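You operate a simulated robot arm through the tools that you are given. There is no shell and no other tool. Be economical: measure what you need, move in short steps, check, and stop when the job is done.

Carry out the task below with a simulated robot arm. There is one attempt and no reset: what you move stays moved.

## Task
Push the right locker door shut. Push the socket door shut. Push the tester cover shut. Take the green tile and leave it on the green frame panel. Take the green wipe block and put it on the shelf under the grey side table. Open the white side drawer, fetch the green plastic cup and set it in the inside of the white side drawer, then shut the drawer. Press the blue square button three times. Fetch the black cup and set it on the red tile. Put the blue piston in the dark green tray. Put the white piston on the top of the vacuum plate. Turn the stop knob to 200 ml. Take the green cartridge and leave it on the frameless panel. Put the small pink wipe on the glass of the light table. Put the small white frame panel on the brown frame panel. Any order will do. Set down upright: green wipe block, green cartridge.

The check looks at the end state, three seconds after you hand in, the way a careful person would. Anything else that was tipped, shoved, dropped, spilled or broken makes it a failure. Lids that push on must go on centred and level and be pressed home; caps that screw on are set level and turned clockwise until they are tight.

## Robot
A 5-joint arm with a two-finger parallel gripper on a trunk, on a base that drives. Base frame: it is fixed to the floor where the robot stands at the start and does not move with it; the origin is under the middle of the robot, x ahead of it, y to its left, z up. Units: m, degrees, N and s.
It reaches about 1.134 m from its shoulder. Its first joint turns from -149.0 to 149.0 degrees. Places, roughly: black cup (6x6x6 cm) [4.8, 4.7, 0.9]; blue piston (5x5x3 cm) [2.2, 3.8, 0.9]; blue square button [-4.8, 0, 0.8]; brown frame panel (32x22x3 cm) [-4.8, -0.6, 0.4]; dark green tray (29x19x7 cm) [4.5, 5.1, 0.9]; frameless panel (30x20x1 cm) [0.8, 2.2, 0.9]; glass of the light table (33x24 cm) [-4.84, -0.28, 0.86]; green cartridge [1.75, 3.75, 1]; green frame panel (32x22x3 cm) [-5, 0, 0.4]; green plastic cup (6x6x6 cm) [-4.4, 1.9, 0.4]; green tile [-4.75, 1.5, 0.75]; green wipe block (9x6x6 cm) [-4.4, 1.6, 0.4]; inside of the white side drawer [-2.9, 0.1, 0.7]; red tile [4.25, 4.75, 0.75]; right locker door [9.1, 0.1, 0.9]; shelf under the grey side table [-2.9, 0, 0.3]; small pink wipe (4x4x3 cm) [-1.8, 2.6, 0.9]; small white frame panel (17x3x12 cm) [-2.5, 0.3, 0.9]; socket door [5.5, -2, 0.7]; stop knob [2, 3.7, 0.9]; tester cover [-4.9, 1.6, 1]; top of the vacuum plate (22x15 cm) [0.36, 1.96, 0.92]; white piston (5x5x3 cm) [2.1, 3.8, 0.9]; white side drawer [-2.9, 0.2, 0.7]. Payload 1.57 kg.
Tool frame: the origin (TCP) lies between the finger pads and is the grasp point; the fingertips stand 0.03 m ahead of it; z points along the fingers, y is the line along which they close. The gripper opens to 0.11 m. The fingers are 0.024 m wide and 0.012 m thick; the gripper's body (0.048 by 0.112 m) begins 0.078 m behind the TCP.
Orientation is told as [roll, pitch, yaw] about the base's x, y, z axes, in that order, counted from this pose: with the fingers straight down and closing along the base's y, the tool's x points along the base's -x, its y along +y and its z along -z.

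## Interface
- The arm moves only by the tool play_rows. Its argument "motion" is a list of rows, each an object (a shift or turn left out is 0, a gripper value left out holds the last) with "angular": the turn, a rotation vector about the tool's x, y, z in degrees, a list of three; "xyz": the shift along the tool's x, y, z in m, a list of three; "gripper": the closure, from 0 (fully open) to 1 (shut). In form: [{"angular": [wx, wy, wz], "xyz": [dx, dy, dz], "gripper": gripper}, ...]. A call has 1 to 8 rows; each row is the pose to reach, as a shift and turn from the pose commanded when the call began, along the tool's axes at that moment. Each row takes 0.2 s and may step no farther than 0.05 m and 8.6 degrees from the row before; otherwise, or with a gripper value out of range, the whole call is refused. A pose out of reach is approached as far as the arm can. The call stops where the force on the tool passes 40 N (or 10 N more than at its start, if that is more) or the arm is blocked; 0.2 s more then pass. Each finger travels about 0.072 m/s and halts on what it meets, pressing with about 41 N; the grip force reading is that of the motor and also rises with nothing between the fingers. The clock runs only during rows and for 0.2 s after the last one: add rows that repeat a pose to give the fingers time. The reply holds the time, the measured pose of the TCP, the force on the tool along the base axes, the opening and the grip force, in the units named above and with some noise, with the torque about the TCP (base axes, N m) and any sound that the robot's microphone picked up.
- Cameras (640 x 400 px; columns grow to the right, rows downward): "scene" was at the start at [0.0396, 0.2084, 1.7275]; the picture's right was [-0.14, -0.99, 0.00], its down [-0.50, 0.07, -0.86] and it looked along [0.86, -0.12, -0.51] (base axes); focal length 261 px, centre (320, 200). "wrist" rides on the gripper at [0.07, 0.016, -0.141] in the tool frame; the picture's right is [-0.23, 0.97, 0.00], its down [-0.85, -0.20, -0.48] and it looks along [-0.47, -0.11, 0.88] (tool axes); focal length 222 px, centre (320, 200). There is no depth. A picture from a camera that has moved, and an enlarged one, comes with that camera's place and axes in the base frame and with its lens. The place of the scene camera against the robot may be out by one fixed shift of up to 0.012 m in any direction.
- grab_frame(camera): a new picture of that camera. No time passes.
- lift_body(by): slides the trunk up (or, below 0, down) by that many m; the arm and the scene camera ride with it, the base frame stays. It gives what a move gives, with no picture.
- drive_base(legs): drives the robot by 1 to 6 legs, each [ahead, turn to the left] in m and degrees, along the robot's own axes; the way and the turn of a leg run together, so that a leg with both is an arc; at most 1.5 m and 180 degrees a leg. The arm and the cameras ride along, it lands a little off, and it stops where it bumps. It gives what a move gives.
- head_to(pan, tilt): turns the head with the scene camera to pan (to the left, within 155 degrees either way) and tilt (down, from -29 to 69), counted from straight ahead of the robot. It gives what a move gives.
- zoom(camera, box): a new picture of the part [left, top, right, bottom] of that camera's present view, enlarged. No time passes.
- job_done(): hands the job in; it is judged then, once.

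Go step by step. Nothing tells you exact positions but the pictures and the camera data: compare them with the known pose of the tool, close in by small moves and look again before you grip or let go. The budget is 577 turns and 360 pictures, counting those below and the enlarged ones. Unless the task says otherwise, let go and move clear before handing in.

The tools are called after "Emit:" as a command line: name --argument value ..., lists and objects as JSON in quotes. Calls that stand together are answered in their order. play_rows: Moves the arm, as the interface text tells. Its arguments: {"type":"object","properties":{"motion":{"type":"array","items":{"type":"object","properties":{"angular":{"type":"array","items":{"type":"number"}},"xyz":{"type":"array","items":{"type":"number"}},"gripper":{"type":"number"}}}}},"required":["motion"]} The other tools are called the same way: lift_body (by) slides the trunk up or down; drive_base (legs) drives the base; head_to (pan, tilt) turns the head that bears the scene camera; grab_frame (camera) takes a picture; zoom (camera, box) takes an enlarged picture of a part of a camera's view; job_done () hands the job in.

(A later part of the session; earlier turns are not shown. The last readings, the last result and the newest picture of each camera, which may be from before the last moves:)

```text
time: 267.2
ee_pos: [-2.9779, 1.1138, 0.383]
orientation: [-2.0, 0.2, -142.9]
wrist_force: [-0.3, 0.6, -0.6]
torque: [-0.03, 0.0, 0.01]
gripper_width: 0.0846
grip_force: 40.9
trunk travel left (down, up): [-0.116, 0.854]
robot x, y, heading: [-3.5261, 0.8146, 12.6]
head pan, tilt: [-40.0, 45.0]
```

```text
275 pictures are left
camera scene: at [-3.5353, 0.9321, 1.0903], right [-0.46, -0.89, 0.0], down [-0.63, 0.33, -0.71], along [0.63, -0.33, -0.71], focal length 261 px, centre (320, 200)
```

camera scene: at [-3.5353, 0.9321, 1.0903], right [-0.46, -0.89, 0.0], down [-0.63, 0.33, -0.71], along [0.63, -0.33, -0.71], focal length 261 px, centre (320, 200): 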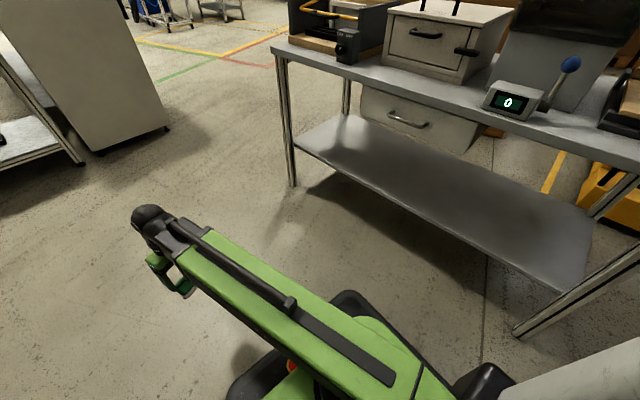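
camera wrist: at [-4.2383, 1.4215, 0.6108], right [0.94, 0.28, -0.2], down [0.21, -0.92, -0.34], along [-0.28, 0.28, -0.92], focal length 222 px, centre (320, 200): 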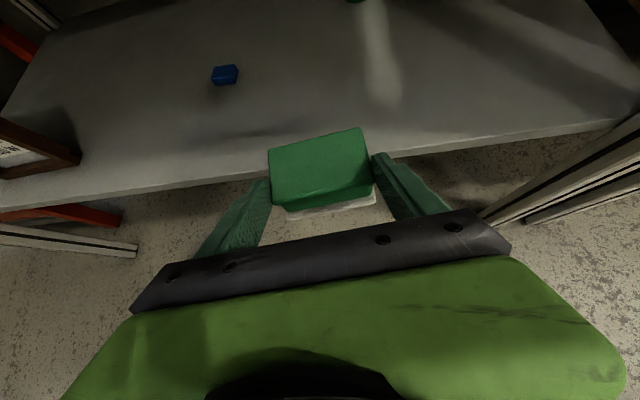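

The shelf under the side table is visible, open at the north side (table turned about 20°). I swing the low arm clockwise toward it.

Emit:
play_rows --motion '[{"xyz": [-0.0084, 0.0459, 0], "angular": [0, 0, 5]}, {"xyz": [-0.0177, 0.0922, 0], "angular": [0, 0, 10]}, {"xyz": [-0.0306, 0.1379, 0], "angular": [0, 0, 15]}, {"xyz": [-0.0473, 0.1829, 0], "angular": [0, 0, 20]}, {"xyz": [-0.0719, 0.224, 0], "angular": [0, 0, 25]}, {"xyz": [-0.0996, 0.2631, 0], "angular": [0, 0, 30]}, {"xyz": [-0.1303, 0.2999, 0], "angular": [0, 0, 35]}, {"xyz": [-0.1638, 0.3341, 0], "angular": [0, 0, 40]}]'

Emit:
play_rows --motion '[{"xyz": [-0.0074, 0.0473, 0], "angular": [0, 0, 5]}, {"xyz": [-0.0185, 0.0939, 0], "angular": [0, 0, 10]}, {"xyz": [-0.0332, 0.1395, 0], "angular": [0, 0, 15]}, {"xyz": [-0.0514, 0.1838, 0], "angular": [0, 0, 20]}, {"xyz": [-0.073, 0.2266, 0], "angular": [0, 0, 25]}, {"xyz": [-0.0979, 0.2675, 0], "angular": [0, 0, 30]}, {"xyz": [-0.126, 0.3063, 0], "angular": [0, 0, 35]}, {"xyz": [-0.157, 0.3428, 0], "angular": [0, 0, 40]}]'

Emit:
grab_frame --camera "scene"

```text
time: 269.0
ee_pos: [-2.9105, 0.7326, 0.3823]
orientation: [-2.0, -1.1, 177.8]
wrist_force: [-0.3, -0.9, -0.8]
torque: [0.03, 0.0, 0.0]
gripper_width: 0.0845
grip_force: 40.9
out of reach, approached as far as the arm can: row 1, 2, 3, 4, 5, 6, 7, 8
trunk travel left (down, up): [-0.116, 0.854]
robot x, y, heading: [-3.5231, 0.8128, 12.8]
head pan, tilt: [-40.0, 45.0]
```

```text
time: 270.8
ee_pos: [-3.0924, 0.3945, 0.383]
orientation: [-1.0, -1.9, 139.2]
wrist_force: [-0.3, -0.6, -1.4]
torque: [-0.01, 0.0, 0.0]
gripper_width: 0.0845
grip_force: 40.7
out of reach, approached as far as the arm can: row 1, 2, 3, 4, 5, 6, 7, 8
trunk travel left (down, up): [-0.116, 0.854]
robot x, y, heading: [-3.5246, 0.8122, 12.6]
head pan, tilt: [-40.0, 45.0]
```

```text
274 pictures are left
camera scene: at [-3.5353, 0.9319, 1.0903], right [-0.46, -0.89, 0.0], down [-0.63, 0.33, -0.71], along [0.63, -0.33, -0.71], focal length 261 px, centre (320, 200)
```

scene: 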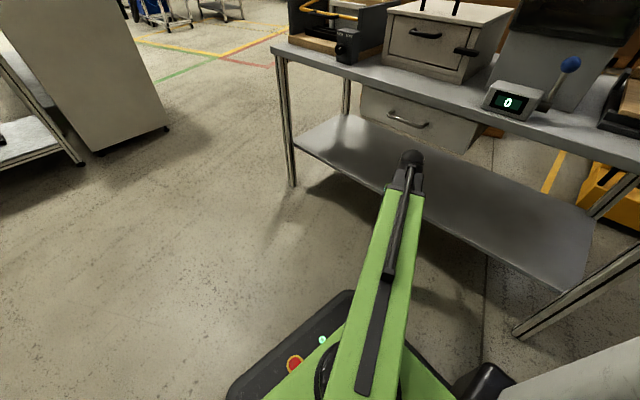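

Continue the swing to point straight at the shelf's west part, clear of the drawer.

Emit:
play_rows --motion '[{"xyz": [-0.0075, 0.0479, 0], "angular": [0, 0, 6]}, {"xyz": [-0.0188, 0.095, 0], "angular": [0, 0, 12]}, {"xyz": [-0.0337, 0.141, 0], "angular": [0, 0, 18]}, {"xyz": [-0.0522, 0.1858, 0], "angular": [0, 0, 24]}, {"xyz": [-0.0731, 0.227, 0], "angular": [0, 0, 30]}, {"xyz": [-0.0731, 0.227, 0], "angular": [0, 0, 30]}]'

Emit:
play_rows --motion '[{"xyz": [0.0346, 0, -0.0026], "angular": [0, 8.5, 0]}, {"xyz": [0.0684, 0, -0.0102], "angular": [0, 17, 0]}, {"xyz": [0.1007, 0, -0.0228], "angular": [0, 25.5, 0]}, {"xyz": [0.1309, 0, -0.04], "angular": [0, 34, 0]}, {"xyz": [0.1581, 0, -0.0615], "angular": [0, 42.5, 0]}, {"xyz": [0.1793, 0, -0.0836], "angular": [0, 50, 0]}, {"xyz": [0.1793, 0, -0.0836], "angular": [0, 50, 0]}]'

Emit:
grab_frame --camera "scene"

Emit:
grab_frame --camera "wrist"

```text
time: 272.2
ee_pos: [-3.3022, 0.28, 0.3824]
orientation: [-0.6, -1.9, 115.1]
wrist_force: [0.7, -0.4, -2.0]
torque: [0.02, -0.01, 0.01]
gripper_width: 0.0845
grip_force: 40.7
out of reach, approached as far as the arm can: row 1, 2, 3, 4, 5, 6
trunk travel left (down, up): [-0.116, 0.854]
robot x, y, heading: [-3.5268, 0.8177, 12.6]
head pan, tilt: [-40.0, 45.0]
```

```text
time: 273.8
ee_pos: [-3.2236, 0.1122, 0.4612]
orientation: [-1.0, 47.9, 114.6]
wrist_force: [-1.3, 0.4, -1.3]
torque: [0.07, -0.01, -0.02]
gripper_width: 0.0845
grip_force: 40.9
trunk travel left (down, up): [-0.116, 0.854]
robot x, y, heading: [-3.5269, 0.812, 12.8]
head pan, tilt: [-40.0, 45.0]
```

```text
273 pictures are left
camera scene: at [-3.5354, 0.9318, 1.0903], right [-0.46, -0.89, 0.0], down [-0.63, 0.33, -0.71], along [0.63, -0.33, -0.71], focal length 261 px, centre (320, 200)
```

scene: 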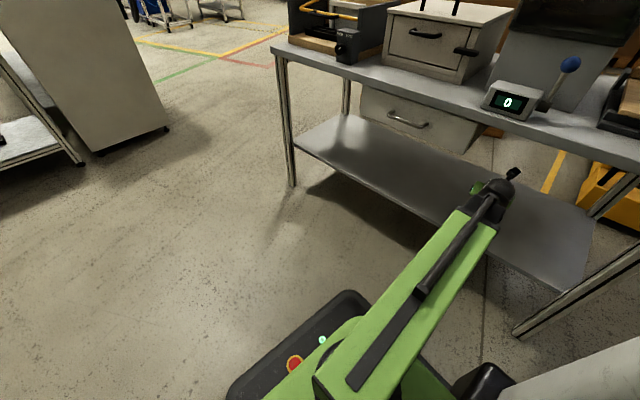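

```text
272 pictures are left
camera wrist: at [-3.2644, 0.157, 0.6071], right [-0.94, -0.28, -0.18], down [-0.21, 0.93, -0.31], along [0.25, -0.26, -0.93], focal length 222 px, centre (320, 200)
```

wrist: 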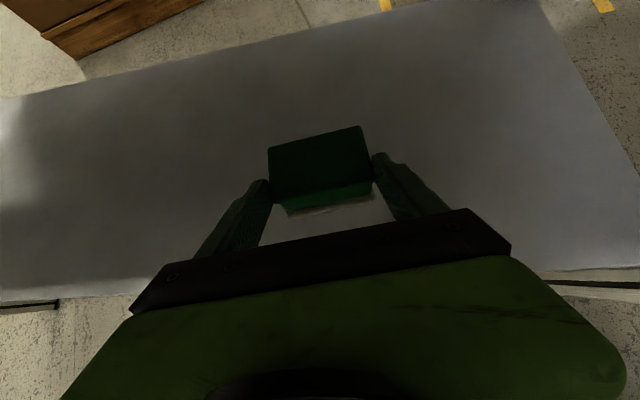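

The block is over the shelf. I extend 10 cm further, level it, and lower.

Emit:
play_rows --motion '[{"xyz": [0.0335, 0, 0.037], "angular": [0, 2, 0]}, {"xyz": [0.067, 0, 0.074], "angular": [0, 2, 0]}, {"xyz": [0.067, 0, 0.074], "angular": [0, 2, 0]}]'

Emit:
lift_body --by -0.1

Emit:
grab_frame --camera "wrist"

```text
time: 274.6
ee_pos: [-3.1802, 0.0216, 0.4678]
orientation: [-1.0, 50.0, 114.5]
wrist_force: [-0.2, 0.3, -1.0]
torque: [0.04, 0.04, 0.0]
gripper_width: 0.0845
grip_force: 41.2
out of reach, approached as far as the arm can: row 1, 2, 3
trunk travel left (down, up): [-0.116, 0.854]
robot x, y, heading: [-3.5235, 0.8108, 12.5]
head pan, tilt: [-40.0, 45.0]
```

```text
time: 275.9
ee_pos: [-3.1804, 0.0217, 0.3685]
orientation: [-0.9, 50.0, 114.4]
wrist_force: [-0.4, 1.1, 0.4]
torque: [-0.06, -0.11, 0.04]
gripper_width: 0.0846
grip_force: 41.1
trunk travel left (down, up): [-0.016, 0.954]
robot x, y, heading: [-3.5261, 0.8157, 12.6]
head pan, tilt: [-40.0, 45.0]
```

```text
271 pictures are left
camera wrist: at [-3.2235, 0.0708, 0.5112], right [-0.94, -0.28, -0.18], down [-0.21, 0.92, -0.35], along [0.27, -0.29, -0.92], focal length 222 px, centre (320, 200)
```

wrist: 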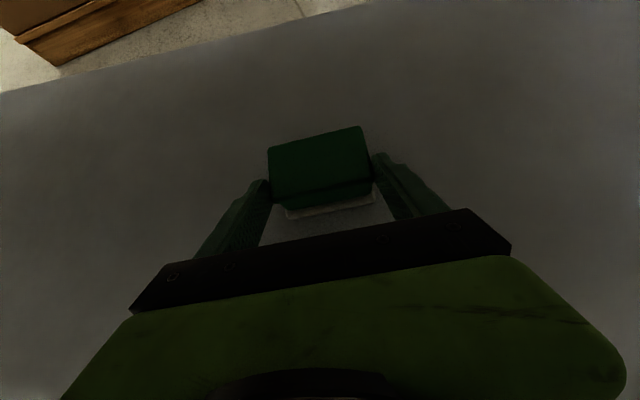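

The trunk is almost at its lowest; lower the remaining 1.5 cm and feel for contact.

Emit:
lift_body --by -0.015

Emit:
grab_frame --camera "wrist"

Emit:
head_to --pan -80 --tilt 35

Emit:
grab_frame --camera "scene"

```text
time: 276.3
ee_pos: [-3.1813, 0.0213, 0.3661]
orientation: [-1.1, 50.8, 114.3]
wrist_force: [-5.9, 12.4, 29.3]
torque: [0.11, 0.15, -0.05]
gripper_width: 0.0846
grip_force: 40.6
trunk travel left (down, up): [-0.01, 0.96]
robot x, y, heading: [-3.5271, 0.8097, 12.6]
head pan, tilt: [-40.0, 45.0]
stopped: the force on the tool passed its limit at 52 N (the readings are from after the stop); the commanded pose is now the measured one
```

```text
270 pictures are left
camera wrist: at [-3.2246, 0.0725, 0.5095], right [-0.94, -0.28, -0.19], down [-0.2, 0.91, -0.36], along [0.27, -0.3, -0.92], focal length 222 px, centre (320, 200)
```

wrist: 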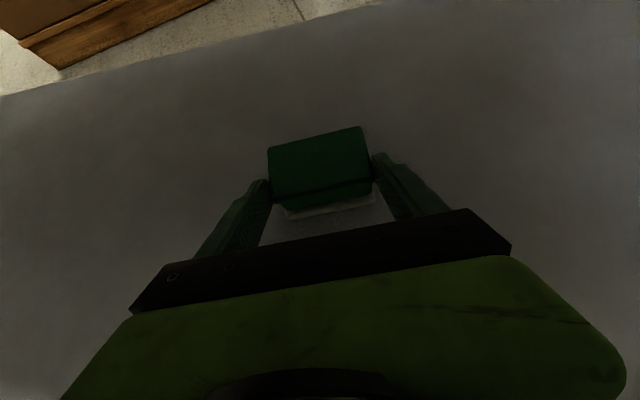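

```text
time: 277.4
ee_pos: [-3.1811, 0.0213, 0.3667]
orientation: [-1.0, 50.7, 114.2]
wrist_force: [-4.7, 7.1, 36.3]
torque: [-0.5, -0.12, -0.01]
gripper_width: 0.0846
grip_force: 41.0
trunk travel left (down, up): [-0.01, 0.96]
robot x, y, heading: [-3.5218, 0.8084, 12.7]
head pan, tilt: [-80.0, 35.0]
```

```text
269 pictures are left
camera scene: at [-3.5749, 0.8906, 0.9995], right [-0.92, -0.38, 0.0], down [-0.22, 0.53, -0.82], along [0.32, -0.76, -0.57], focal length 261 px, centre (320, 200)
```

scene: 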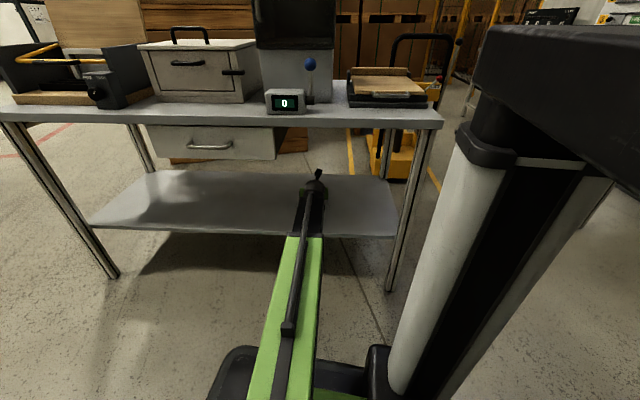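

The block rests on the shelf. Open and withdraw upward.

Emit:
lift_body --by 0.002

Emit:
play_rows --motion '[{"gripper": 0}, {"gripper": 0}, {"gripper": 0}]'

Emit:
lift_body --by 0.08

Emit:
grab_frame --camera "wrist"

```text
time: 277.9
ee_pos: [-3.1815, 0.0213, 0.3665]
orientation: [-1.1, 50.6, 114.3]
wrist_force: [-1.7, -1.3, 17.9]
torque: [-0.97, -0.32, -0.05]
gripper_width: 0.0844
grip_force: 41.2
trunk travel left (down, up): [-0.012, 0.958]
robot x, y, heading: [-3.5267, 0.8134, 12.5]
head pan, tilt: [-80.0, 35.0]
```

```text
time: 278.7
ee_pos: [-3.1806, 0.0223, 0.3649]
orientation: [-1.0, 50.4, 114.4]
wrist_force: [0.1, 0.2, -0.4]
torque: [0.0, 0.03, 0.0]
gripper_width: 0.1099
grip_force: 0.1
trunk travel left (down, up): [-0.012, 0.958]
robot x, y, heading: [-3.5251, 0.8099, 12.6]
head pan, tilt: [-80.0, 35.0]
```

```text
time: 279.8
ee_pos: [-3.1818, 0.0212, 0.445]
orientation: [-1.1, 50.4, 114.1]
wrist_force: [0.1, -0.7, -0.4]
torque: [-0.01, 0.01, 0.02]
gripper_width: 0.11
grip_force: 0.2
trunk travel left (down, up): [-0.092, 0.878]
robot x, y, heading: [-3.5266, 0.8135, 12.5]
head pan, tilt: [-80.0, 35.0]
```

```text
268 pictures are left
camera wrist: at [-3.2239, 0.0712, 0.5885], right [-0.94, -0.28, -0.19], down [-0.2, 0.91, -0.35], along [0.27, -0.29, -0.92], focal length 222 px, centre (320, 200)
```

wrist: 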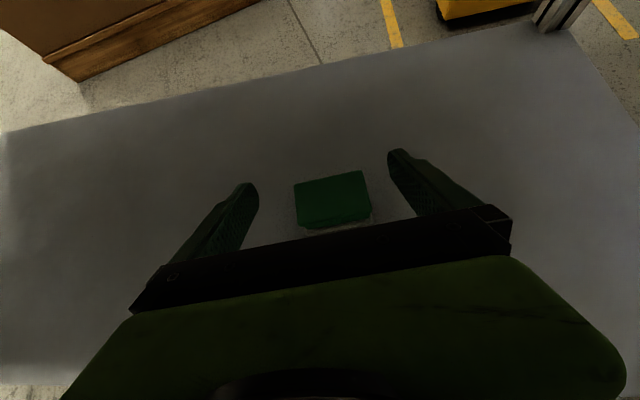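

The block stands upright on the shelf. I retract and bring the hand back to vertical to leave the shelf.

Emit:
play_rows --motion '[{"xyz": [-0.029, 0, -0.0345]}, {"xyz": [-0.058, 0, -0.069]}, {"xyz": [-0.08, 0, -0.096]}]'

Emit:
play_rows --motion '[{"xyz": [-0.0347, 0, -0.0025], "angular": [0, -8.5, 0]}, {"xyz": [-0.0684, 0, -0.0103], "angular": [0, -17, 0]}, {"xyz": [-0.1008, 0, -0.0228], "angular": [0, -25.5, 0]}, {"xyz": [-0.1309, 0, -0.04], "angular": [0, -34, 0]}, {"xyz": [-0.158, 0, -0.0613], "angular": [0, -42.5, 0]}, {"xyz": [-0.1793, 0, -0.0835], "angular": [0, -50, 0]}, {"xyz": [-0.1793, 0, -0.0835], "angular": [0, -50, 0]}]'

Emit:
zoom --camera "scene" --box '[130, 90, 330, 190]'

```text
time: 280.6
ee_pos: [-3.2344, 0.1321, 0.4447]
orientation: [-1.1, 50.4, 114.2]
wrist_force: [-0.2, -0.1, -0.7]
torque: [-0.03, -0.02, 0.02]
gripper_width: 0.1105
grip_force: 0.1
out of reach, approached as far as the arm can: row 2
trunk travel left (down, up): [-0.092, 0.878]
robot x, y, heading: [-3.5233, 0.8084, 12.8]
head pan, tilt: [-80.0, 35.0]
```

```text
time: 282.2
ee_pos: [-3.3088, 0.2976, 0.3588]
orientation: [-0.7, 0.2, 115.1]
wrist_force: [-1.0, -0.3, -0.6]
torque: [0.0, -0.03, 0.01]
gripper_width: 0.1097
grip_force: 0.0
trunk travel left (down, up): [-0.092, 0.878]
robot x, y, heading: [-3.5189, 0.8149, 12.5]
head pan, tilt: [-80.0, 35.0]
```

```text
3.20 times, centred on (230, 140) of scene
camera zoom: at [-3.5739, 0.8881, 1.0817], right [-0.92, -0.38, 0.0], down [-0.22, 0.53, -0.82], along [0.31, -0.76, -0.57], focal length 837 px, centre (608, 392)
```

zoom: 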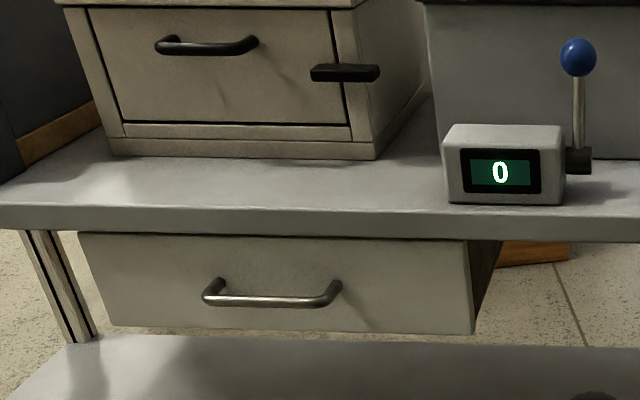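

The drawer handle is at about (-2.98, 0.325, 0.68). I need about 1 m distance from it, so I move the robot toward the middle of the corridor, parallel to the table.

Emit:
lift_body --by 0.09

Emit:
drive_base --legs '[[0, 37], [0.67, 0], [0, -30], [-0.27, 0]]'

Emit:
grab_frame --camera "scene"

```text
time: 283.5
ee_pos: [-3.3099, 0.2978, 0.4494]
orientation: [-0.7, 0.3, 115.0]
wrist_force: [-0.1, 0.0, -0.1]
torque: [-0.02, -0.04, -0.05]
gripper_width: 0.11
grip_force: 0.1
trunk travel left (down, up): [-0.182, 0.788]
robot x, y, heading: [-3.5236, 0.8128, 12.8]
head pan, tilt: [-80.0, 35.0]
```

```text
time: 291.9
ee_pos: [-3.0589, 0.7436, 0.4487]
orientation: [-0.6, 0.4, 122.6]
wrist_force: [-0.5, -0.7, 0.4]
torque: [0.04, -0.04, -0.02]
gripper_width: 0.1099
grip_force: 0.1
trunk travel left (down, up): [-0.182, 0.788]
robot x, y, heading: [-3.3397, 1.2162, 19.8]
head pan, tilt: [-80.0, 35.0]
```

```text
266 pictures are left
camera scene: at [-3.3946, 1.2875, 1.1718], right [-0.87, -0.49, 0.0], down [-0.28, 0.5, -0.82], along [0.4, -0.71, -0.57], focal length 261 px, centre (320, 200)
```

scene: 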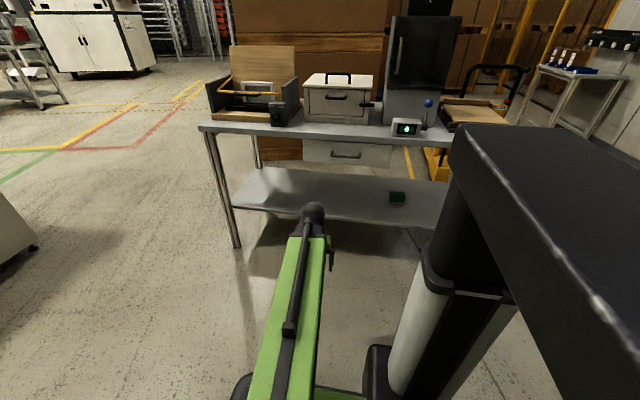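

The handle triangulates to (-2.968, 0.313, 0.674), straight ahead of the arm. I align, then tilt the hand up to horizontal.

Emit:
play_rows --motion '[{"xyz": [0.017, 0.038, 0], "angular": [0, 0, 5.8]}, {"xyz": [0.034, 0.0765, 0], "angular": [0, 0, 11.6]}, {"xyz": [0.034, 0.0765, 0], "angular": [0, 0, 11.6]}]'

Emit:
play_rows --motion '[{"xyz": [0.0346, 0, -0.0026], "angular": [0, 8.5, 0]}, {"xyz": [0.0684, 0, -0.0102], "angular": [0, 17, 0]}, {"xyz": [0.1007, 0, -0.0228], "angular": [0, 25.5, 0]}, {"xyz": [0.1309, 0, -0.04], "angular": [0, 34, 0]}, {"xyz": [0.1581, 0, -0.0615], "angular": [0, 42.5, 0]}, {"xyz": [0.1793, 0, -0.0836], "angular": [0, 50, 0]}, {"xyz": [0.1793, 0, -0.0836], "angular": [0, 50, 0]}]'

Emit:
play_rows --motion '[{"xyz": [0.0346, 0, -0.0026], "angular": [0, 8.5, 0]}, {"xyz": [0.0684, 0, -0.0102], "angular": [0, 17, 0]}, {"xyz": [0.1007, 0, -0.0228], "angular": [0, 25.5, 0]}, {"xyz": [0.1309, 0, -0.04], "angular": [0, 34, 0]}, {"xyz": [0.1504, 0, -0.0547], "angular": [0, 40, 0]}, {"xyz": [0.1504, 0, -0.0547], "angular": [0, 40, 0]}]'

Emit:
grab_frame --camera "wrist"

```text
time: 292.7
ee_pos: [-3.1206, 0.6767, 0.4491]
orientation: [-1.2, 0.3, 114.0]
wrist_force: [-0.7, 0.3, -0.1]
torque: [0.01, -0.01, 0.03]
gripper_width: 0.1099
grip_force: 0.0
out of reach, approached as far as the arm can: row 1, 2, 3
trunk travel left (down, up): [-0.182, 0.788]
robot x, y, heading: [-3.3373, 1.2215, 19.4]
head pan, tilt: [-80.0, 35.0]
```

```text
time: 294.3
ee_pos: [-3.0502, 0.5131, 0.5351]
orientation: [-1.8, 50.5, 112.6]
wrist_force: [-0.3, -0.3, 0.5]
torque: [0.01, -0.02, -0.01]
gripper_width: 0.1099
grip_force: 0.0
trunk travel left (down, up): [-0.182, 0.788]
robot x, y, heading: [-3.3369, 1.2199, 19.8]
head pan, tilt: [-80.0, 35.0]
```

```text
time: 295.7
ee_pos: [-3.0338, 0.4638, 0.6893]
orientation: [-114.3, 88.8, -0.4]
wrist_force: [0.3, 0.3, -0.6]
torque: [-0.02, 0.0, 0.01]
gripper_width: 0.1101
grip_force: 0.2
trunk travel left (down, up): [-0.182, 0.788]
robot x, y, heading: [-3.338, 1.2154, 19.6]
head pan, tilt: [-80.0, 35.0]
```

```text
265 pictures are left
camera wrist: at [-3.1067, 0.5846, 0.7569], right [-0.89, -0.39, -0.25], down [0.01, 0.52, -0.86], along [0.46, -0.76, -0.46], focal length 222 px, centre (320, 200)
```

wrist: 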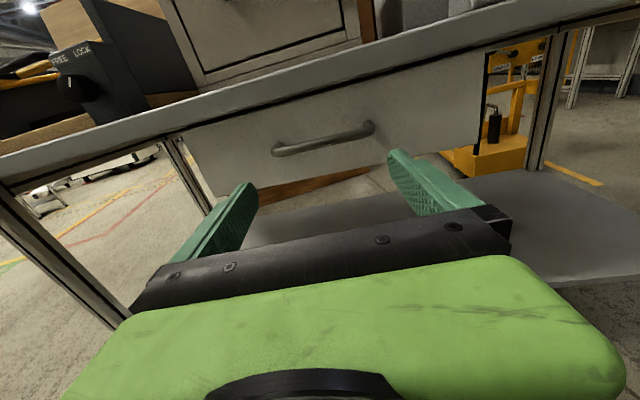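

Hand is horizontal and faces the handle. Spin 90° so the fingers close vertically on the bar.

Emit:
play_rows --motion '[{"angular": [0, 0, 8.5]}, {"angular": [0, 0, 17]}, {"angular": [0, 0, 25.5]}, {"angular": [0, 0, 34]}, {"angular": [0, 0, 42.5]}, {"angular": [0, 0, 51]}, {"angular": [0, 0, 59.5]}, {"angular": [0, 0, 68]}]'

Emit:
play_rows --motion '[{"angular": [0, 0, 8]}, {"angular": [0, 0, 16]}, {"angular": [0, 0, 22]}, {"angular": [0, 0, 22]}]'

Emit:
grab_frame --camera "wrist"

```text
time: 297.5
ee_pos: [-3.033, 0.4616, 0.6874]
orientation: [-90.2, 20.7, 23.8]
wrist_force: [-0.4, 0.9, -0.2]
torque: [0.01, -0.01, 0.0]
gripper_width: 0.11
grip_force: 0.0
trunk travel left (down, up): [-0.182, 0.788]
robot x, y, heading: [-3.3368, 1.2172, 19.6]
head pan, tilt: [-80.0, 35.0]
```

```text
time: 298.5
ee_pos: [-3.0311, 0.4641, 0.6913]
orientation: [-91.1, -1.0, 23.8]
wrist_force: [-0.4, -0.9, 0.5]
torque: [-0.02, 0.0, 0.0]
gripper_width: 0.1101
grip_force: 0.0
out of reach, approached as far as the arm can: row 3, 4
trunk travel left (down, up): [-0.182, 0.788]
robot x, y, heading: [-3.3387, 1.2194, 19.4]
head pan, tilt: [-80.0, 35.0]
```

```text
264 pictures are left
camera wrist: at [-3.1506, 0.5638, 0.6709], right [0.23, 0.08, -0.97], down [0.58, 0.78, 0.21], along [0.78, -0.61, 0.14], focal length 222 px, centre (320, 200)
```

wrist: 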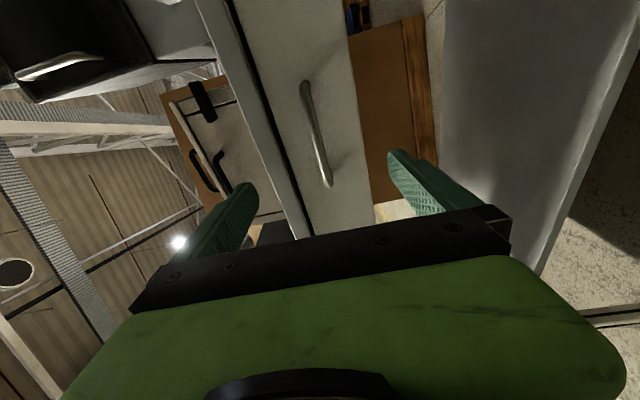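

The bar lies between the fingers. Advance 14.5 cm toward it.

Emit:
play_rows --motion '[{"xyz": [0, 0, 0.036]}, {"xyz": [0, 0, 0.072]}, {"xyz": [0, 0, 0.108]}, {"xyz": [0, 0, 0.13]}, {"xyz": [0, 0, 0.13]}]'

Emit:
grab_frame --camera "wrist"

```text
time: 299.5
ee_pos: [-2.9811, 0.3517, 0.6926]
orientation: [-91.0, -1.1, 23.8]
wrist_force: [-6.4, 18.6, -2.0]
torque: [-0.98, -0.35, -0.19]
gripper_width: 0.1083
grip_force: 0.0
trunk travel left (down, up): [-0.182, 0.788]
robot x, y, heading: [-3.3363, 1.2206, 19.6]
head pan, tilt: [-80.0, 35.0]
stopped in row 5: the force on the tool passed its limit at 96 N (the readings are from after the stop); the commanded pose is now the measured one
```

```text
263 pictures are left
camera wrist: at [-3.1025, 0.4523, 0.6714], right [0.23, 0.08, -0.97], down [0.58, 0.79, 0.21], along [0.78, -0.61, 0.13], focal length 222 px, centre (320, 200)
```

wrist: 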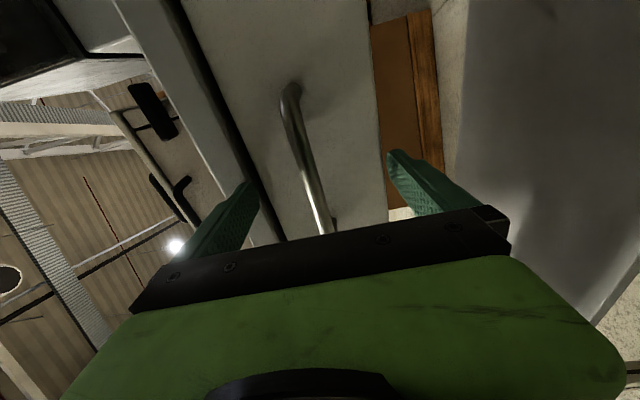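

The upper finger met the tabletop edge. I back off, narrow the opening to 5 cm, raise 8 mm and advance again.

Emit:
play_rows --motion '[{"xyz": [0, 0, -0.03], "gripper": 0.55}, {"xyz": [0, 0, -0.03]}, {"xyz": [0, 0, -0.03]}]'

Emit:
lift_body --by 0.008

Emit:
play_rows --motion '[{"xyz": [0, 0, 0.02]}, {"xyz": [0, 0, 0.04]}, {"xyz": [0, 0, 0.055]}, {"xyz": [0, 0, 0.055]}]'

Emit:
grab_frame --camera "wrist"

```text
time: 300.3
ee_pos: [-2.9954, 0.3776, 0.6913]
orientation: [-91.1, -1.1, 23.7]
wrist_force: [-0.2, -0.4, 0.2]
torque: [0.01, 0.0, 0.04]
gripper_width: 0.0495
grip_force: 0.1
trunk travel left (down, up): [-0.182, 0.788]
robot x, y, heading: [-3.3385, 1.2198, 19.3]
head pan, tilt: [-80.0, 35.0]
```

```text
time: 300.9
ee_pos: [-2.9959, 0.3783, 0.6988]
orientation: [-91.0, -1.2, 23.8]
wrist_force: [-0.1, 0.3, -0.5]
torque: [-0.06, -0.01, -0.03]
gripper_width: 0.0495
grip_force: 0.1
trunk travel left (down, up): [-0.19, 0.78]
robot x, y, heading: [-3.3363, 1.2227, 19.9]
head pan, tilt: [-80.0, 35.0]
```

```text
time: 301.5
ee_pos: [-2.9805, 0.3453, 0.7001]
orientation: [-91.0, -1.1, 23.8]
wrist_force: [-5.2, 16.7, -0.7]
torque: [0.53, 0.18, -0.16]
gripper_width: 0.0494
grip_force: 0.5
trunk travel left (down, up): [-0.19, 0.78]
robot x, y, heading: [-3.3366, 1.2196, 19.4]
head pan, tilt: [-80.0, 35.0]
stopped in row 3: the force on the tool passed its limit at 81 N (the readings are from after the stop); the commanded pose is now the measured one
```

```text
262 pictures are left
camera wrist: at [-3.101, 0.446, 0.6794], right [0.23, 0.08, -0.97], down [0.59, 0.78, 0.21], along [0.78, -0.62, 0.13], focal length 222 px, centre (320, 200)
```

wrist: 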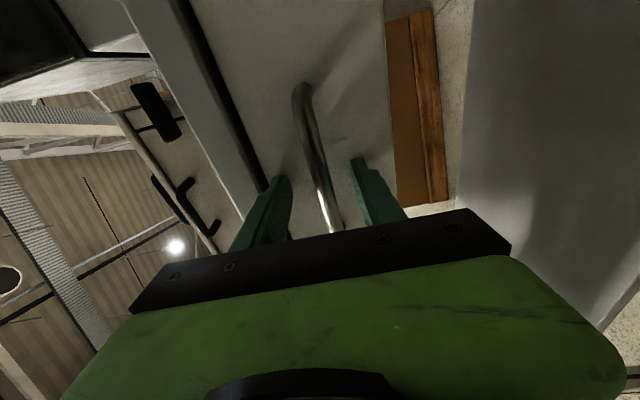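

The tips touch the drawer front and the bar runs between the fingers. I back 5 mm and close on it.

Emit:
play_rows --motion '[{"xyz": [0, 0, -0.006]}, {"xyz": [0, 0, -0.006], "gripper": 1}, {"xyz": [0, 0, -0.006]}, {"xyz": [0, 0, -0.006]}]'

Emit:
grab_frame --camera "wrist"

```text
time: 302.4
ee_pos: [-2.9843, 0.3495, 0.6958]
orientation: [-90.8, -0.8, 23.7]
wrist_force: [-1.7, 10.3, -44.3]
torque: [-0.26, 0.69, 0.35]
gripper_width: 0.0119
grip_force: 29.3
trunk travel left (down, up): [-0.19, 0.78]
robot x, y, heading: [-3.3368, 1.2203, 19.8]
head pan, tilt: [-80.0, 35.0]
stopped in row 4: the force on the tool passed its limit at 45 N (the readings are from after the stop); the commanded pose is now the measured one
```

```text
261 pictures are left
camera wrist: at [-3.1028, 0.45, 0.6757], right [0.22, 0.08, -0.97], down [0.59, 0.78, 0.2], along [0.78, -0.62, 0.13], focal length 222 px, centre (320, 200)
```

wrist: 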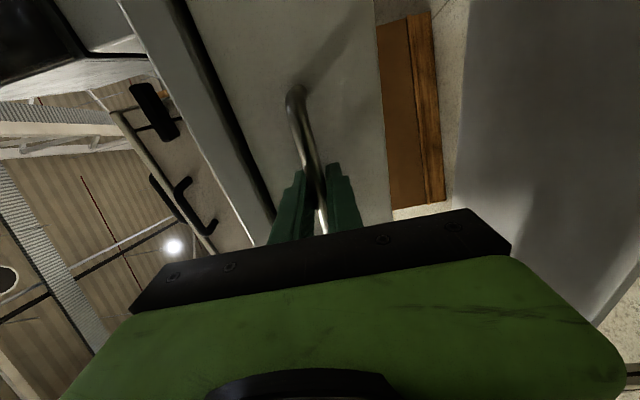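

The bar is held. Lower slightly to relieve the vertical load, then pull along the table normal.

Emit:
lift_body --by -0.005

Emit:
play_rows --motion '[{"xyz": [0, 0, -0.02], "gripper": 1}, {"xyz": [0, 0, -0.04]}, {"xyz": [0, 0, -0.06]}, {"xyz": [0, 0, -0.08]}]'

Emit:
grab_frame --camera "wrist"

```text
time: 303.0
ee_pos: [-2.9833, 0.3517, 0.6959]
orientation: [-91.0, -0.9, 23.7]
wrist_force: [3.0, -0.9, 7.5]
torque: [-0.21, 0.64, -0.53]
gripper_width: 0.0123
grip_force: 29.1
trunk travel left (down, up): [-0.185, 0.785]
robot x, y, heading: [-3.3404, 1.2167, 19.7]
head pan, tilt: [-80.0, 35.0]
```

```text
time: 304.0
ee_pos: [-3.0135, 0.424, 0.6959]
orientation: [-91.1, -0.9, 23.9]
wrist_force: [22.1, 9.7, 8.7]
torque: [-0.22, 0.71, -0.02]
gripper_width: 0.0122
grip_force: 29.4
trunk travel left (down, up): [-0.185, 0.785]
robot x, y, heading: [-3.3346, 1.2194, 19.6]
head pan, tilt: [-80.0, 35.0]
```

```text
260 pictures are left
camera wrist: at [-3.134, 0.5253, 0.6747], right [0.23, 0.08, -0.97], down [0.58, 0.79, 0.2], along [0.78, -0.61, 0.13], focal length 222 px, centre (320, 200)
```

wrist: 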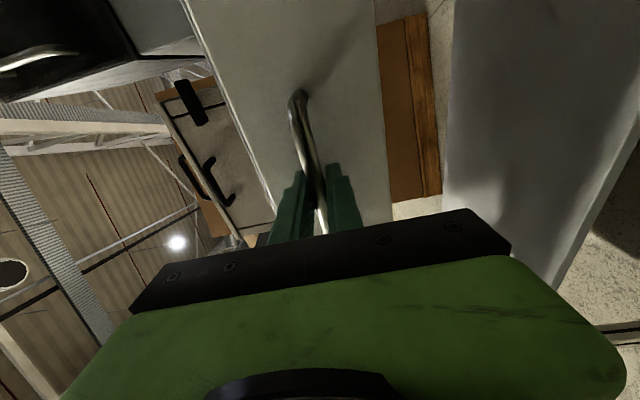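

The drawer slides. There's some side load, so I correct slightly and pull further.

Emit:
play_rows --motion '[{"xyz": [-0.004, 0, -0.02]}, {"xyz": [-0.006, 0, -0.04]}, {"xyz": [-0.008, 0, -0.06]}, {"xyz": [-0.01, 0, -0.08]}, {"xyz": [-0.012, 0, -0.1]}, {"xyz": [-0.014, 0, -0.12]}]'

Emit:
head_to --pan -75 --tilt 45

Emit:
grab_frame --camera "scene"

```text
time: 305.4
ee_pos: [-3.0467, 0.5144, 0.6957]
orientation: [-91.0, -0.9, 23.3]
wrist_force: [-23.0, -5.9, 13.9]
torque: [-0.23, 0.7, -0.26]
gripper_width: 0.0123
grip_force: 29.4
out of reach, approached as far as the arm can: row 5, 6
trunk travel left (down, up): [-0.185, 0.785]
robot x, y, heading: [-3.338, 1.2183, 19.5]
head pan, tilt: [-80.0, 35.0]
```

```text
time: 306.1
ee_pos: [-3.0453, 0.5142, 0.6951]
orientation: [-91.1, -1.0, 23.6]
wrist_force: [-23.9, -5.9, 12.3]
torque: [-0.21, 0.64, -0.04]
gripper_width: 0.0122
grip_force: 29.4
trunk travel left (down, up): [-0.185, 0.785]
robot x, y, heading: [-3.3378, 1.2186, 19.5]
head pan, tilt: [-75.0, 45.0]
```

```text
259 pictures are left
camera scene: at [-3.3934, 1.2978, 1.1599], right [-0.82, -0.57, 0.0], down [-0.4, 0.58, -0.71], along [0.4, -0.58, -0.71], focal length 261 px, centre (320, 200)
```

scene: 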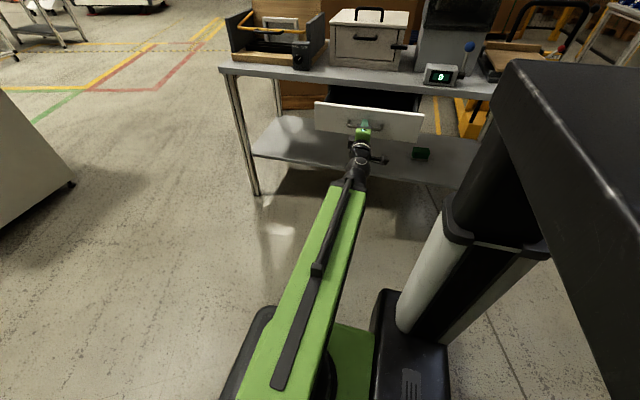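

The drawer is open by about 17 cm and the arm is at its minimum reach. I open the fingers and free them by pitching the hand down in steps while raising the trunk.

Emit:
play_rows --motion '[{"gripper": 0.2}, {"gripper": 0.2}, {"gripper": 0.2}]'

Emit:
play_rows --motion '[{"xyz": [0, 0.0325, -0.0023], "angular": [-8, 0, 0]}, {"xyz": [0, 0.0325, -0.0023], "angular": [-8, 0, 0]}]'

Emit:
lift_body --by 0.045

Emit:
grab_frame --camera "wrist"

```text
time: 306.9
ee_pos: [-3.0422, 0.516, 0.6944]
orientation: [-91.0, -1.0, 23.7]
wrist_force: [-0.8, 0.2, 0.1]
torque: [0.01, 0.01, 0.02]
gripper_width: 0.088
grip_force: 0.1
trunk travel left (down, up): [-0.185, 0.785]
robot x, y, heading: [-3.3382, 1.2167, 19.8]
head pan, tilt: [-75.0, 45.0]
```

```text
time: 307.5
ee_pos: [-3.0375, 0.517, 0.6932]
orientation: [-90.8, -0.8, 23.1]
wrist_force: [0.6, 0.1, 0.2]
torque: [0.04, -0.02, -0.05]
gripper_width: 0.0882
grip_force: 0.1
out of reach, approached as far as the arm can: row 1, 2
trunk travel left (down, up): [-0.185, 0.785]
robot x, y, heading: [-3.3344, 1.2162, 19.4]
head pan, tilt: [-75.0, 45.0]
```

```text
time: 308.4
ee_pos: [-3.0373, 0.5165, 0.7369]
orientation: [-90.7, -0.7, 23.2]
wrist_force: [-0.9, -0.9, -10.7]
torque: [-0.1, 0.11, -0.13]
gripper_width: 0.0973
grip_force: 5.4
trunk travel left (down, up): [-0.23, 0.74]
robot x, y, heading: [-3.3351, 1.2199, 19.6]
head pan, tilt: [-75.0, 45.0]
```

```text
258 pictures are left
camera wrist: at [-3.1556, 0.6177, 0.7183], right [0.22, 0.08, -0.97], down [0.59, 0.78, 0.2], along [0.77, -0.62, 0.13], focal length 222 px, centre (320, 200)
```

wrist: 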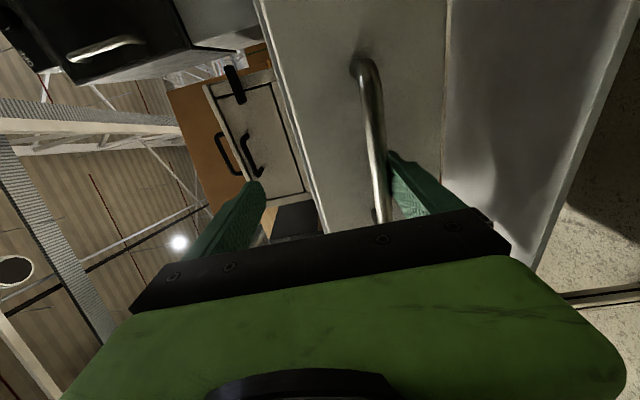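

The pitch was refused at minimum reach and the lower finger now touches the bar. I lower again and retry with a slight outward shift.

Emit:
lift_body --by -0.03

Emit:
play_rows --motion '[{"xyz": [0, 0.0325, 0.012], "angular": [-8, 0, 0]}, {"xyz": [0, 0.0325, 0.012], "angular": [-8, 0, 0]}]'

```text
time: 309.1
ee_pos: [-3.0367, 0.5168, 0.7079]
orientation: [-90.8, -0.7, 23.2]
wrist_force: [-0.5, 0.3, 0.1]
torque: [0.02, -0.04, 0.01]
gripper_width: 0.0879
grip_force: 0.1
trunk travel left (down, up): [-0.2, 0.77]
robot x, y, heading: [-3.3353, 1.2168, 19.6]
head pan, tilt: [-75.0, 45.0]
```

```text
time: 309.7
ee_pos: [-3.0156, 0.5122, 0.7055]
orientation: [-90.2, -0.4, 21.7]
wrist_force: [0.1, 0.8, 0.1]
torque: [-0.02, 0.04, 0.0]
gripper_width: 0.0882
grip_force: 0.0
out of reach, approached as far as the arm can: row 1, 2
trunk travel left (down, up): [-0.2, 0.77]
robot x, y, heading: [-3.3385, 1.2192, 19.5]
head pan, tilt: [-75.0, 45.0]
```

Pitch isn't accepted here; try turning the hand about the vertical to gain reach.

Emit:
play_rows --motion '[{"xyz": [0, 0, 0], "angular": [0, 8, 0]}, {"xyz": [0, 0, 0], "angular": [0, 16, 0]}, {"xyz": [0, 0, 0], "angular": [0, 16, 0]}]'

```text
time: 310.5
ee_pos: [-3.0197, 0.5081, 0.6953]
orientation: [-87.3, 0.6, 6.2]
wrist_force: [0.3, 1.0, -0.2]
torque: [0.02, -0.03, 0.0]
gripper_width: 0.088
grip_force: 0.0
out of reach, approached as far as the arm can: row 1, 2, 3
trunk travel left (down, up): [-0.2, 0.77]
robot x, y, heading: [-3.3351, 1.221, 19.5]
head pan, tilt: [-75.0, 45.0]
```

Yaw turned freely; now withdraw along the fingers.

Emit:
play_rows --motion '[{"xyz": [0, 0, -0.02]}, {"xyz": [0, 0, -0.04]}, {"xyz": [0, 0, -0.06]}]'

Emit:
grab_frame --camera "wrist"

```text
time: 311.3
ee_pos: [-3.0145, 0.5371, 0.6932]
orientation: [-87.1, 0.6, 6.2]
wrist_force: [-0.3, 0.1, -0.8]
torque: [0.01, 0.01, 0.01]
gripper_width: 0.088
grip_force: 0.1
out of reach, approached as far as the arm can: row 2, 3
trunk travel left (down, up): [-0.2, 0.77]
robot x, y, heading: [-3.3385, 1.2187, 19.4]
head pan, tilt: [-75.0, 45.0]
```

```text
257 pictures are left
camera wrist: at [-3.0989, 0.6703, 0.6844], right [0.21, 0.07, -0.98], down [0.8, 0.56, 0.21], along [0.56, -0.83, 0.06], focal length 222 px, centre (320, 200)
```

wrist: 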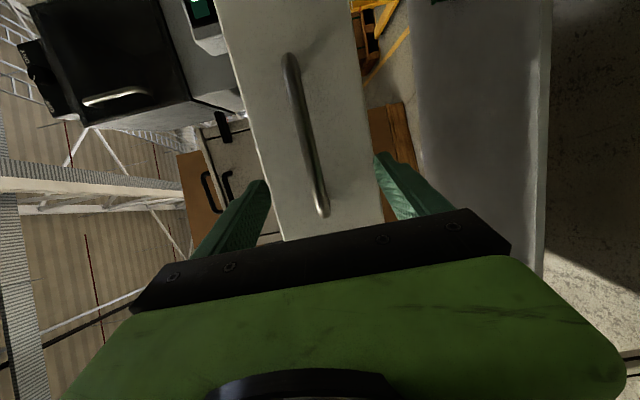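

Partly out. Turn further and withdraw more.

Emit:
play_rows --motion '[{"angular": [0, 8, 0]}, {"angular": [0, 16, 0]}, {"angular": [0, 16, 0], "xyz": [0, 0, -0.02]}, {"angular": [0, 16, 0], "xyz": [0, 0, -0.04]}, {"angular": [0, 16, 0], "xyz": [0, 0, -0.06]}]'

Emit:
grab_frame --camera "wrist"

Emit:
grab_frame --camera "scene"

```text
time: 312.5
ee_pos: [-3.0155, 0.5805, 0.6877]
orientation: [-85.6, 3.3, -9.2]
wrist_force: [-0.7, -0.4, 0.8]
torque: [-0.01, 0.04, 0.01]
gripper_width: 0.088
grip_force: 0.1
out of reach, approached as far as the arm can: row 1, 2, 3, 4, 5
trunk travel left (down, up): [-0.2, 0.77]
robot x, y, heading: [-3.3364, 1.2192, 19.6]
head pan, tilt: [-75.0, 45.0]
```

```text
256 pictures are left
camera wrist: at [-3.0613, 0.7314, 0.6852], right [0.18, 0.05, -0.98], down [0.93, 0.32, 0.19], along [0.32, -0.95, 0.01], focal length 222 px, centre (320, 200)
```

wrist: 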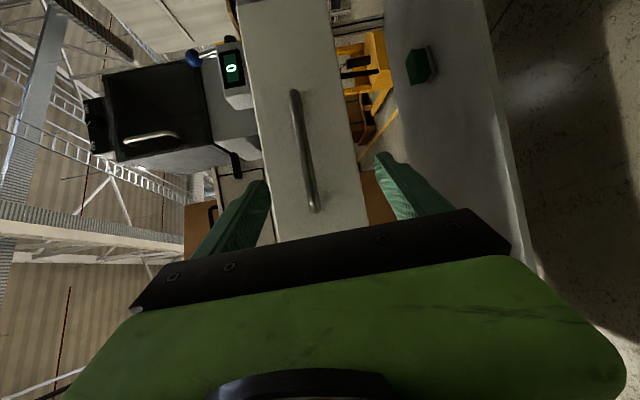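

```text
255 pictures are left
camera scene: at [-3.3917, 1.2973, 1.1749], right [-0.82, -0.57, 0.0], down [-0.4, 0.58, -0.71], along [0.4, -0.58, -0.71], focal length 261 px, centre (320, 200)
```

scene: 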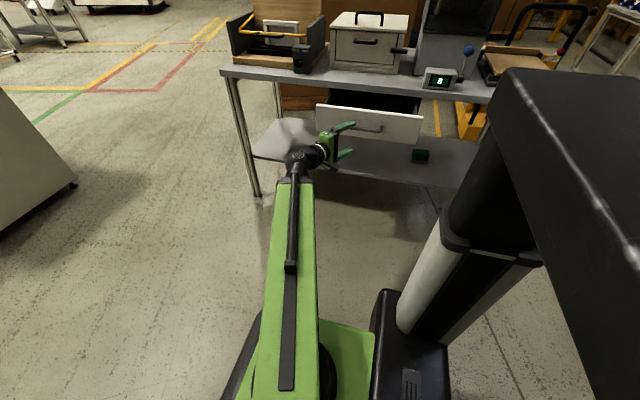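

The hand is free of the handle. I raise the arm, drive back along the corridor and turn to have the bench with the cup at the robot's right.

Emit:
lift_body --by 0.38

Emit:
drive_base --legs '[[-0.68, 0], [0, 90], [0, 90]]'

Emit:
head_to --pan -80 --tilt 45

Emit:
grab_frame --camera "scene"

```text
time: 316.2
ee_pos: [-3.0157, 0.5811, 1.0675]
orientation: [-85.6, 3.3, -9.3]
wrist_force: [0.7, 0.1, 0.0]
torque: [-0.02, 0.02, 0.04]
gripper_width: 0.088
grip_force: 0.0
trunk travel left (down, up): [-0.58, 0.39]
robot x, y, heading: [-3.3412, 1.2174, 19.6]
head pan, tilt: [-75.0, 45.0]
```

```text
time: 327.6
ee_pos: [-4.3064, 1.6232, 1.0664]
orientation: [-85.7, 3.4, 170.7]
wrist_force: [-0.3, -1.0, 0.0]
torque: [-0.01, -0.02, 0.02]
gripper_width: 0.0879
grip_force: 0.0
trunk travel left (down, up): [-0.58, 0.39]
robot x, y, heading: [-3.9418, 0.8522, -159.3]
head pan, tilt: [-75.0, 45.0]
stopped in leg 3: the robot was blocked; the commanded pose is now the measured one
```

```text
time: 328.3
ee_pos: [-4.3051, 1.6231, 1.0673]
orientation: [-85.6, 3.4, 170.7]
wrist_force: [-0.7, -0.1, -0.3]
torque: [-0.01, 0.01, 0.0]
gripper_width: 0.0883
grip_force: 0.1
trunk travel left (down, up): [-0.58, 0.39]
robot x, y, heading: [-3.9425, 0.8511, -159.5]
head pan, tilt: [-80.0, 45.0]
```

```text
254 pictures are left
camera scene: at [-3.8827, 0.7799, 1.5549], right [0.86, 0.51, 0.0], down [0.36, -0.61, -0.71], along [-0.36, 0.61, -0.71], focal length 261 px, centre (320, 200)
```

scene: 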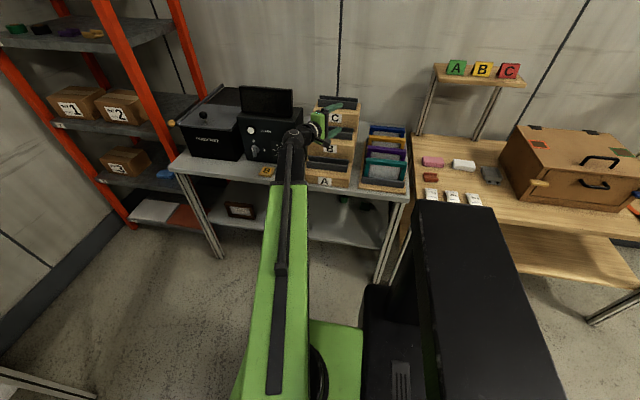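

The turn stopped close to its end; the hand is near the A/B/C holder. I check the wrist view.

Emit:
grab_frame --camera "wrist"

Emit:
zoom --camera "scene" --box '[260, 80, 420, 210]'

```text
253 pictures are left
camera wrist: at [-4.2596, 1.4696, 1.0653], right [-0.18, -0.05, -0.98], down [-0.93, -0.32, 0.18], along [-0.32, 0.95, 0.01], focal length 222 px, centre (320, 200)
```

wrist: 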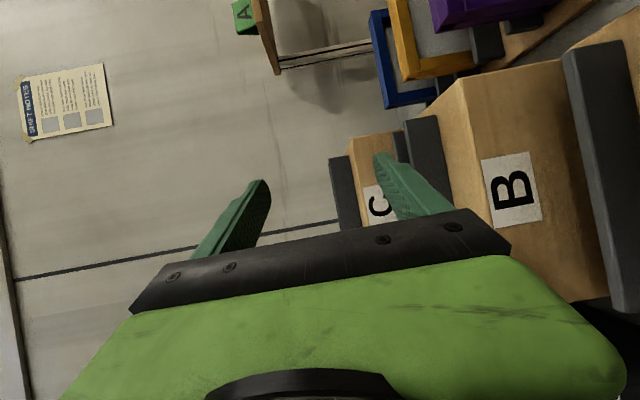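

```text
3.08 times, centred on (340, 145) of scene
camera zoom: at [-3.8827, 0.7799, 1.5549], right [0.86, 0.51, 0.0], down [0.36, -0.61, -0.71], along [-0.36, 0.61, -0.71], focal length 804 px, centre (258, 369)
```

zoom: 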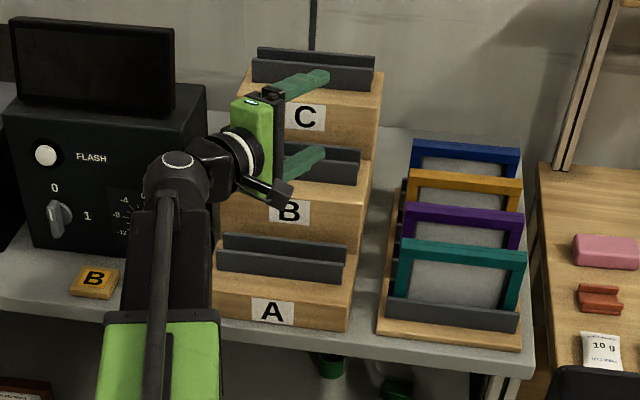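

Nothing looks displaced. I raise, turn the hand back to face the bench squarely and unspin it.

Emit:
lift_body --by 0.15

Emit:
play_rows --motion '[{"angular": [0, -8, 0]}, {"angular": [0, -16, 0]}, {"angular": [0, -24, 0]}, {"angular": [0, -29, 0]}, {"angular": [0, -29, 0]}]'

Emit:
play_rows --motion '[{"angular": [0, 0, -8.5]}, {"angular": [0, 0, -17]}, {"angular": [0, 0, -25.5]}, {"angular": [0, 0, -34]}, {"angular": [0, 0, -42.5]}, {"angular": [0, 0, -51]}, {"angular": [0, 0, -59.5]}, {"angular": [0, 0, -68]}]'

Emit:
play_rows --motion '[{"angular": [0, 0, -8]}, {"angular": [0, 0, -16]}, {"angular": [0, 0, -22]}, {"angular": [0, 0, -22]}]'

Emit:
grab_frame --camera "wrist"

```text
time: 330.0
ee_pos: [-4.3058, 1.6227, 1.2179]
orientation: [-85.6, 3.4, 170.7]
wrist_force: [0.3, 0.1, -0.5]
torque: [0.01, 0.0, -0.06]
gripper_width: 0.0878
grip_force: 0.2
trunk travel left (down, up): [-0.73, 0.24]
robot x, y, heading: [-3.9434, 0.8541, -159.6]
head pan, tilt: [-80.0, 45.0]
```

```text
time: 331.2
ee_pos: [-4.3053, 1.6234, 1.2134]
orientation: [-84.8, 0.7, -160.4]
wrist_force: [0.7, 0.3, -0.7]
torque: [0.05, 0.0, 0.01]
gripper_width: 0.0881
grip_force: 0.1
out of reach, approached as far as the arm can: row 3, 4, 5
trunk travel left (down, up): [-0.73, 0.24]
robot x, y, heading: [-3.9417, 0.852, -159.5]
head pan, tilt: [-80.0, 45.0]
```

```text
time: 333.0
ee_pos: [-4.3061, 1.6222, 1.2128]
orientation: [-75.4, 68.3, -146.8]
wrist_force: [0.5, 0.3, 0.0]
torque: [0.01, -0.06, -0.05]
gripper_width: 0.0878
grip_force: 0.0
trunk travel left (down, up): [-0.73, 0.24]
robot x, y, heading: [-3.9426, 0.8522, -159.3]
head pan, tilt: [-80.0, 45.0]
```

```text
time: 334.0
ee_pos: [-4.3067, 1.6228, 1.2132]
orientation: [9.5, 84.6, -60.9]
wrist_force: [0.0, 0.1, 0.9]
torque: [-0.01, -0.01, 0.02]
gripper_width: 0.0878
grip_force: 0.1
trunk travel left (down, up): [-0.73, 0.24]
robot x, y, heading: [-3.9435, 0.8541, -159.4]
head pan, tilt: [-80.0, 45.0]
```

```text
251 pictures are left
camera wrist: at [-4.2462, 1.4995, 1.2953], right [0.93, 0.31, -0.21], down [0.01, -0.59, -0.81], along [-0.37, 0.75, -0.55], focal length 222 px, centre (320, 200)
```

wrist: 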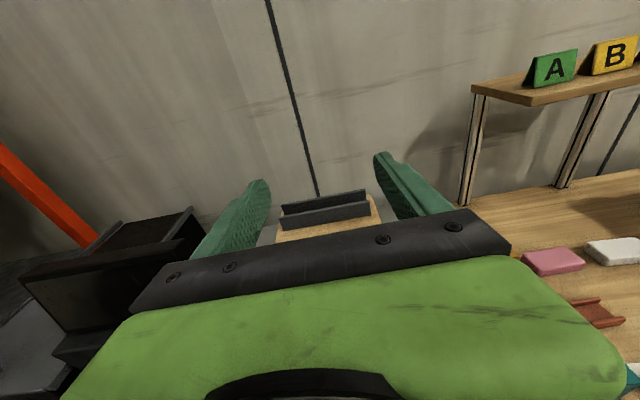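

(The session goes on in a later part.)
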